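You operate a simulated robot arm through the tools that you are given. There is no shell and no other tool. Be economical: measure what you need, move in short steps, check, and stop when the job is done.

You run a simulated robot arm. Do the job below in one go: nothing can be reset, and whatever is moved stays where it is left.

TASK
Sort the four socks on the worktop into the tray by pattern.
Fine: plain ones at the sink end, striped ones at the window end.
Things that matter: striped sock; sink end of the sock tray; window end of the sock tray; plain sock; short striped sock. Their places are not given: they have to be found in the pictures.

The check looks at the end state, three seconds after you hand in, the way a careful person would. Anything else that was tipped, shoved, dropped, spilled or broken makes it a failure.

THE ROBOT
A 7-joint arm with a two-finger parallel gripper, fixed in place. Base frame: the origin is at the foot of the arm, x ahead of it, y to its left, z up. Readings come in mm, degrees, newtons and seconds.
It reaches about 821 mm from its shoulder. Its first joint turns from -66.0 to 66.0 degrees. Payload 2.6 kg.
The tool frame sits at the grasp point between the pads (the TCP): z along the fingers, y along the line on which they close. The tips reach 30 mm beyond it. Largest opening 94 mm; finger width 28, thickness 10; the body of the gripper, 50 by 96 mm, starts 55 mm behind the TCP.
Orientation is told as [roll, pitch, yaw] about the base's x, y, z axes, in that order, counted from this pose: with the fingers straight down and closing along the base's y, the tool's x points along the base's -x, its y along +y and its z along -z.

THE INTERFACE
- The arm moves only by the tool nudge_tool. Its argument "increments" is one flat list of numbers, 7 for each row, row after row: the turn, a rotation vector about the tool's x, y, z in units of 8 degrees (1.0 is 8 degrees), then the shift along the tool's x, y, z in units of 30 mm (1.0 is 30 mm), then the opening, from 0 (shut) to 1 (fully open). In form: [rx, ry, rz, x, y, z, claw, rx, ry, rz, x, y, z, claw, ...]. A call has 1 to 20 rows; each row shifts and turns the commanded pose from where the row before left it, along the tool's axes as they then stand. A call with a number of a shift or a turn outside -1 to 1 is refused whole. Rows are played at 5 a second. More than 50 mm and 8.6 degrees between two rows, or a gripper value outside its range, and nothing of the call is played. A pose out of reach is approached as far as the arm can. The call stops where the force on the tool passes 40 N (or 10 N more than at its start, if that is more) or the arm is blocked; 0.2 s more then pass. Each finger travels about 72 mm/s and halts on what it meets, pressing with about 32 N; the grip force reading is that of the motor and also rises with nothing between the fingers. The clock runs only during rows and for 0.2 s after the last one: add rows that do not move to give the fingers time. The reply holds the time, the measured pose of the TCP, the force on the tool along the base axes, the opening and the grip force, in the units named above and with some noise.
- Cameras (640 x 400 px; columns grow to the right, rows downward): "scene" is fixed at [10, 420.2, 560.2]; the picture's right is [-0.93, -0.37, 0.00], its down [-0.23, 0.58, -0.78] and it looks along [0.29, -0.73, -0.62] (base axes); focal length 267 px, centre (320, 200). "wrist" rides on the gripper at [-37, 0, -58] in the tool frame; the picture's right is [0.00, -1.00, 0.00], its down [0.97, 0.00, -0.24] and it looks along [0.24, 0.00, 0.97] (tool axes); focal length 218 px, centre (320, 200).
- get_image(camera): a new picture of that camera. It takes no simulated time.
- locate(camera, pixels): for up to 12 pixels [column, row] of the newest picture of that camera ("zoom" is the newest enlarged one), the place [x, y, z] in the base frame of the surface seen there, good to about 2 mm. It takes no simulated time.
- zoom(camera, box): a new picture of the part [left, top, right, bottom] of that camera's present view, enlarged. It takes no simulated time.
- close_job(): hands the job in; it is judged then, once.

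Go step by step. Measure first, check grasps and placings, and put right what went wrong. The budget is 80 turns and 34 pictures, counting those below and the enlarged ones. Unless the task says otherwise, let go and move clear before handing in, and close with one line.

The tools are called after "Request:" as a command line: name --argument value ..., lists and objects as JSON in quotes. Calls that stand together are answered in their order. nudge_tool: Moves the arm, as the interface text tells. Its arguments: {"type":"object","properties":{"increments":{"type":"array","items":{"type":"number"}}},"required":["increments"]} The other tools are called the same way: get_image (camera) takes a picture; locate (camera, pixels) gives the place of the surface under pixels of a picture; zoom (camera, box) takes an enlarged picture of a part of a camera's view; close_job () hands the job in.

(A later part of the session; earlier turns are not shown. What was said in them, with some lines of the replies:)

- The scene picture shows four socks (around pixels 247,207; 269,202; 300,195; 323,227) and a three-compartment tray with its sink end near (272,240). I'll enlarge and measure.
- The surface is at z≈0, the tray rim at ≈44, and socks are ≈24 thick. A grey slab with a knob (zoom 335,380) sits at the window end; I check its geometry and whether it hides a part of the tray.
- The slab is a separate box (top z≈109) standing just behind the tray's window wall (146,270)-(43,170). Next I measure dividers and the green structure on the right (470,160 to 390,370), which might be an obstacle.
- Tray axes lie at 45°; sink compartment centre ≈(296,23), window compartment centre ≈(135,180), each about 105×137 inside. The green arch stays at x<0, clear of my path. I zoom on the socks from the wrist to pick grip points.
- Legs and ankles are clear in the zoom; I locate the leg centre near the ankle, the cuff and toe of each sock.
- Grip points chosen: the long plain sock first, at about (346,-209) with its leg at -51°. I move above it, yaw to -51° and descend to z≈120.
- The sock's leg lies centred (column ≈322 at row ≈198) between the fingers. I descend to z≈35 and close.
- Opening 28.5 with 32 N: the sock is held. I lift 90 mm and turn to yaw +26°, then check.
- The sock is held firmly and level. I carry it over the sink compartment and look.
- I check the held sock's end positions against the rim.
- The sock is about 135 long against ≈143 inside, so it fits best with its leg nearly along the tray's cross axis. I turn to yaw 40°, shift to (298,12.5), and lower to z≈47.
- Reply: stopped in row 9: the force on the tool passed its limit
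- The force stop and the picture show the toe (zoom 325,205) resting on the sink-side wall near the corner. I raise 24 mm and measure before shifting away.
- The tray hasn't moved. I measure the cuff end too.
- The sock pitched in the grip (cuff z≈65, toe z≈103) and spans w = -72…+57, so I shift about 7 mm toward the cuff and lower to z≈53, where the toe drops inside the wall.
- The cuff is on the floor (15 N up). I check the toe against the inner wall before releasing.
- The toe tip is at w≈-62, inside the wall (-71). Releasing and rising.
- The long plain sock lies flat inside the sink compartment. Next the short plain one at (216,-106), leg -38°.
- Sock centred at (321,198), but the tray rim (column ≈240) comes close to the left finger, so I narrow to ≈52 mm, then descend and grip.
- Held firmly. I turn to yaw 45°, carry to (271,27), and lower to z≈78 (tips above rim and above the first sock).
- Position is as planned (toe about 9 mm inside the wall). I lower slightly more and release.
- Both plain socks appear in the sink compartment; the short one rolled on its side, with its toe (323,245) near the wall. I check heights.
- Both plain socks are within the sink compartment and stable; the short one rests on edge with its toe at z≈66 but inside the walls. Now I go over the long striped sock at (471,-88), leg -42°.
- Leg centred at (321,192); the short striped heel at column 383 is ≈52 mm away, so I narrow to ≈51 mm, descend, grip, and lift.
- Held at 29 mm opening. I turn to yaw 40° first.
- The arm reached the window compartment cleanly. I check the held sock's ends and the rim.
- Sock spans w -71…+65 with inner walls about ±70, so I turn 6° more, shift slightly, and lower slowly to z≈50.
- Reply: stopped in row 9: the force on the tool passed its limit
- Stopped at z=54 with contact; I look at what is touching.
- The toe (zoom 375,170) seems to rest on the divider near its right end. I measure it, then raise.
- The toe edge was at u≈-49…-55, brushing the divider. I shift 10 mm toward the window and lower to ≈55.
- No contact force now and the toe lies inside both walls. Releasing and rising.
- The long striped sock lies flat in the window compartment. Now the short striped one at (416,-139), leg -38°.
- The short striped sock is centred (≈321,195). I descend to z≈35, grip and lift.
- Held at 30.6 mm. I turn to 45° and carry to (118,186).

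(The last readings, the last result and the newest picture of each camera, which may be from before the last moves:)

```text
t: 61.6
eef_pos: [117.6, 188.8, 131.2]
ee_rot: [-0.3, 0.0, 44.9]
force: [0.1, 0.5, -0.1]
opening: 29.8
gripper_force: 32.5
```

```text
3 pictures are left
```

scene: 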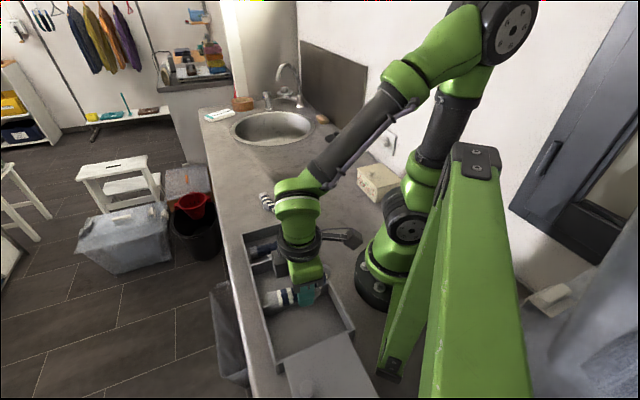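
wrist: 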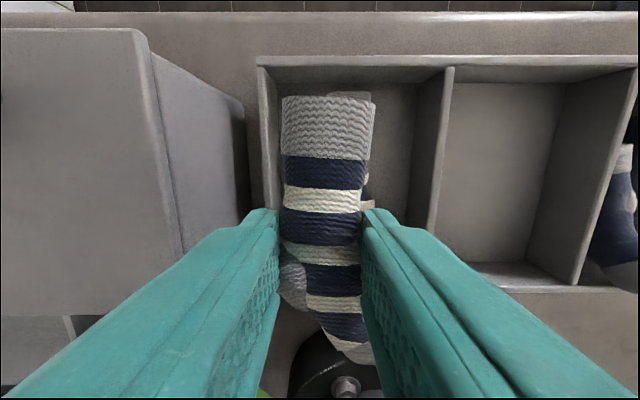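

Position is right over the window compartment, heel side inside the end wall (rim at column ≈270). I lower to ≈75 and release.

Request:
nudge_tool --increments '[0, 0, 0, 0, 0, 0.5, 0, 0, 0, 0, 0, 0, 0.5, 0, 0, 0, 0, 0, 0, 0.5, 0, 0, 0, 0, 0, 0, 0.4, 0, 0, 0, 0, 0, 0, 0, 0, 0, 0, 0, 0, 0, 0, 0.5, 0, 0, 0, 0, 0, 0, 0.5, 0, 0, 0, 0, 0, -0.8, 0.5, 0, 0, 0, 0, 0, -0.8, 0.5, 0, 0, 0, 0, 0, -0.8, 0.5, 0, 0, 0, 0, 0, -0.8, 0.5]'

Request:
get_image --camera "wrist"

```text
t: 64.0
eef_pos: [119.9, 187.5, 169.6]
ee_rot: [-0.2, -0.1, 44.9]
force: [0.4, 0.3, -0.7]
opening: 47.3
gripper_force: 0.1
```

```text
2 pictures are left
```

wrist: 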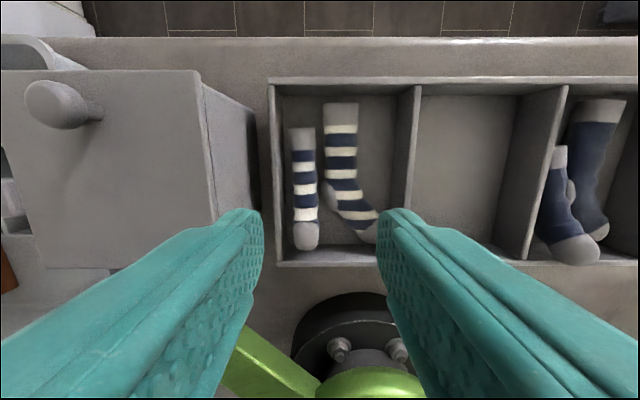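

Both striped socks are in the window compartment. I rise and move clear, then check the whole scene.

Request:
nudge_tool --increments '[0, 0, 0, 0, 0, -0.9, 0.5, 0, 0, 0, 0, 0, -0.9, 0.5, 0, 0, 0, 0, -0.9, 0, 0.5, 0, 0, 0, 0, -0.9, 0, 0.5, 0, 0, 0, 0, -0.9, 0, 0.5, 0, 0, 0, 0, -0.9, 0, 0.5, 0, 0, 0, 0, -0.9, 0, 0.5, 0, 0, 0, 0, -0.9, 0, 0.5, 0, 0, 0, 0, -0.9, 0, 0.5, 0, 0, 0, 0, -0.9, 0, 0.5, 0, 0, 0, 0, -0.9, 0, 0.5, 0, 0, 0, 0, -0.9, 0, 0.5, 0, 0, 0, 0, -0.9, 0, 0.5, 0, 0, 0, 0, -0.9, 0, 0.5, 0, 0, 0, 0, 0, 0, 0.5]'

Request:
zoom --camera "scene" --box '[220, 220, 380, 370]'

```text
t: 67.2
eef_pos: [346.7, -42.4, 225.8]
ee_rot: [-0.2, -0.1, 44.8]
force: [0.2, 0.0, 0.0]
opening: 47.1
gripper_force: 0.1
```

```text
2.67 times, centred on (300, 295) of scene
```

zoom: 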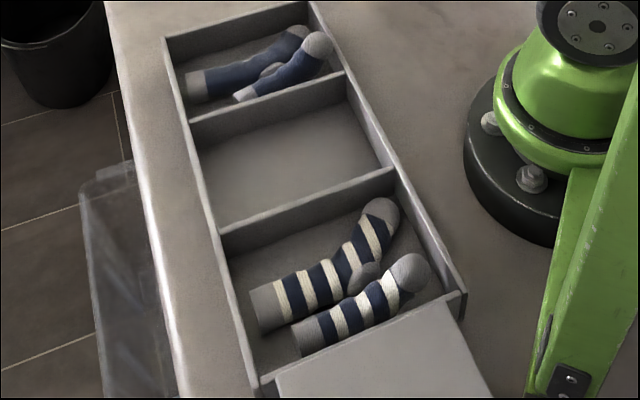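

The scene shows the plain socks in the sink-end compartment (zoom 260,70), the striped ones in the window-end compartment (zoom 340,280), the tray in place and the gripper clear, so I'm handing in.

Request:
close_job

```text
The job is handed in.
```

All four socks are in the tray: the two plain ones in the sink-end compartment and the two striped ones in the window-end compartment. Both short socks rolled onto an edge, and the short plain one's toe sticks up about 20 mm above the rim, though it stays inside the walls. The tray did not move, I saw nothing else disturbed, and the gripper is clear.
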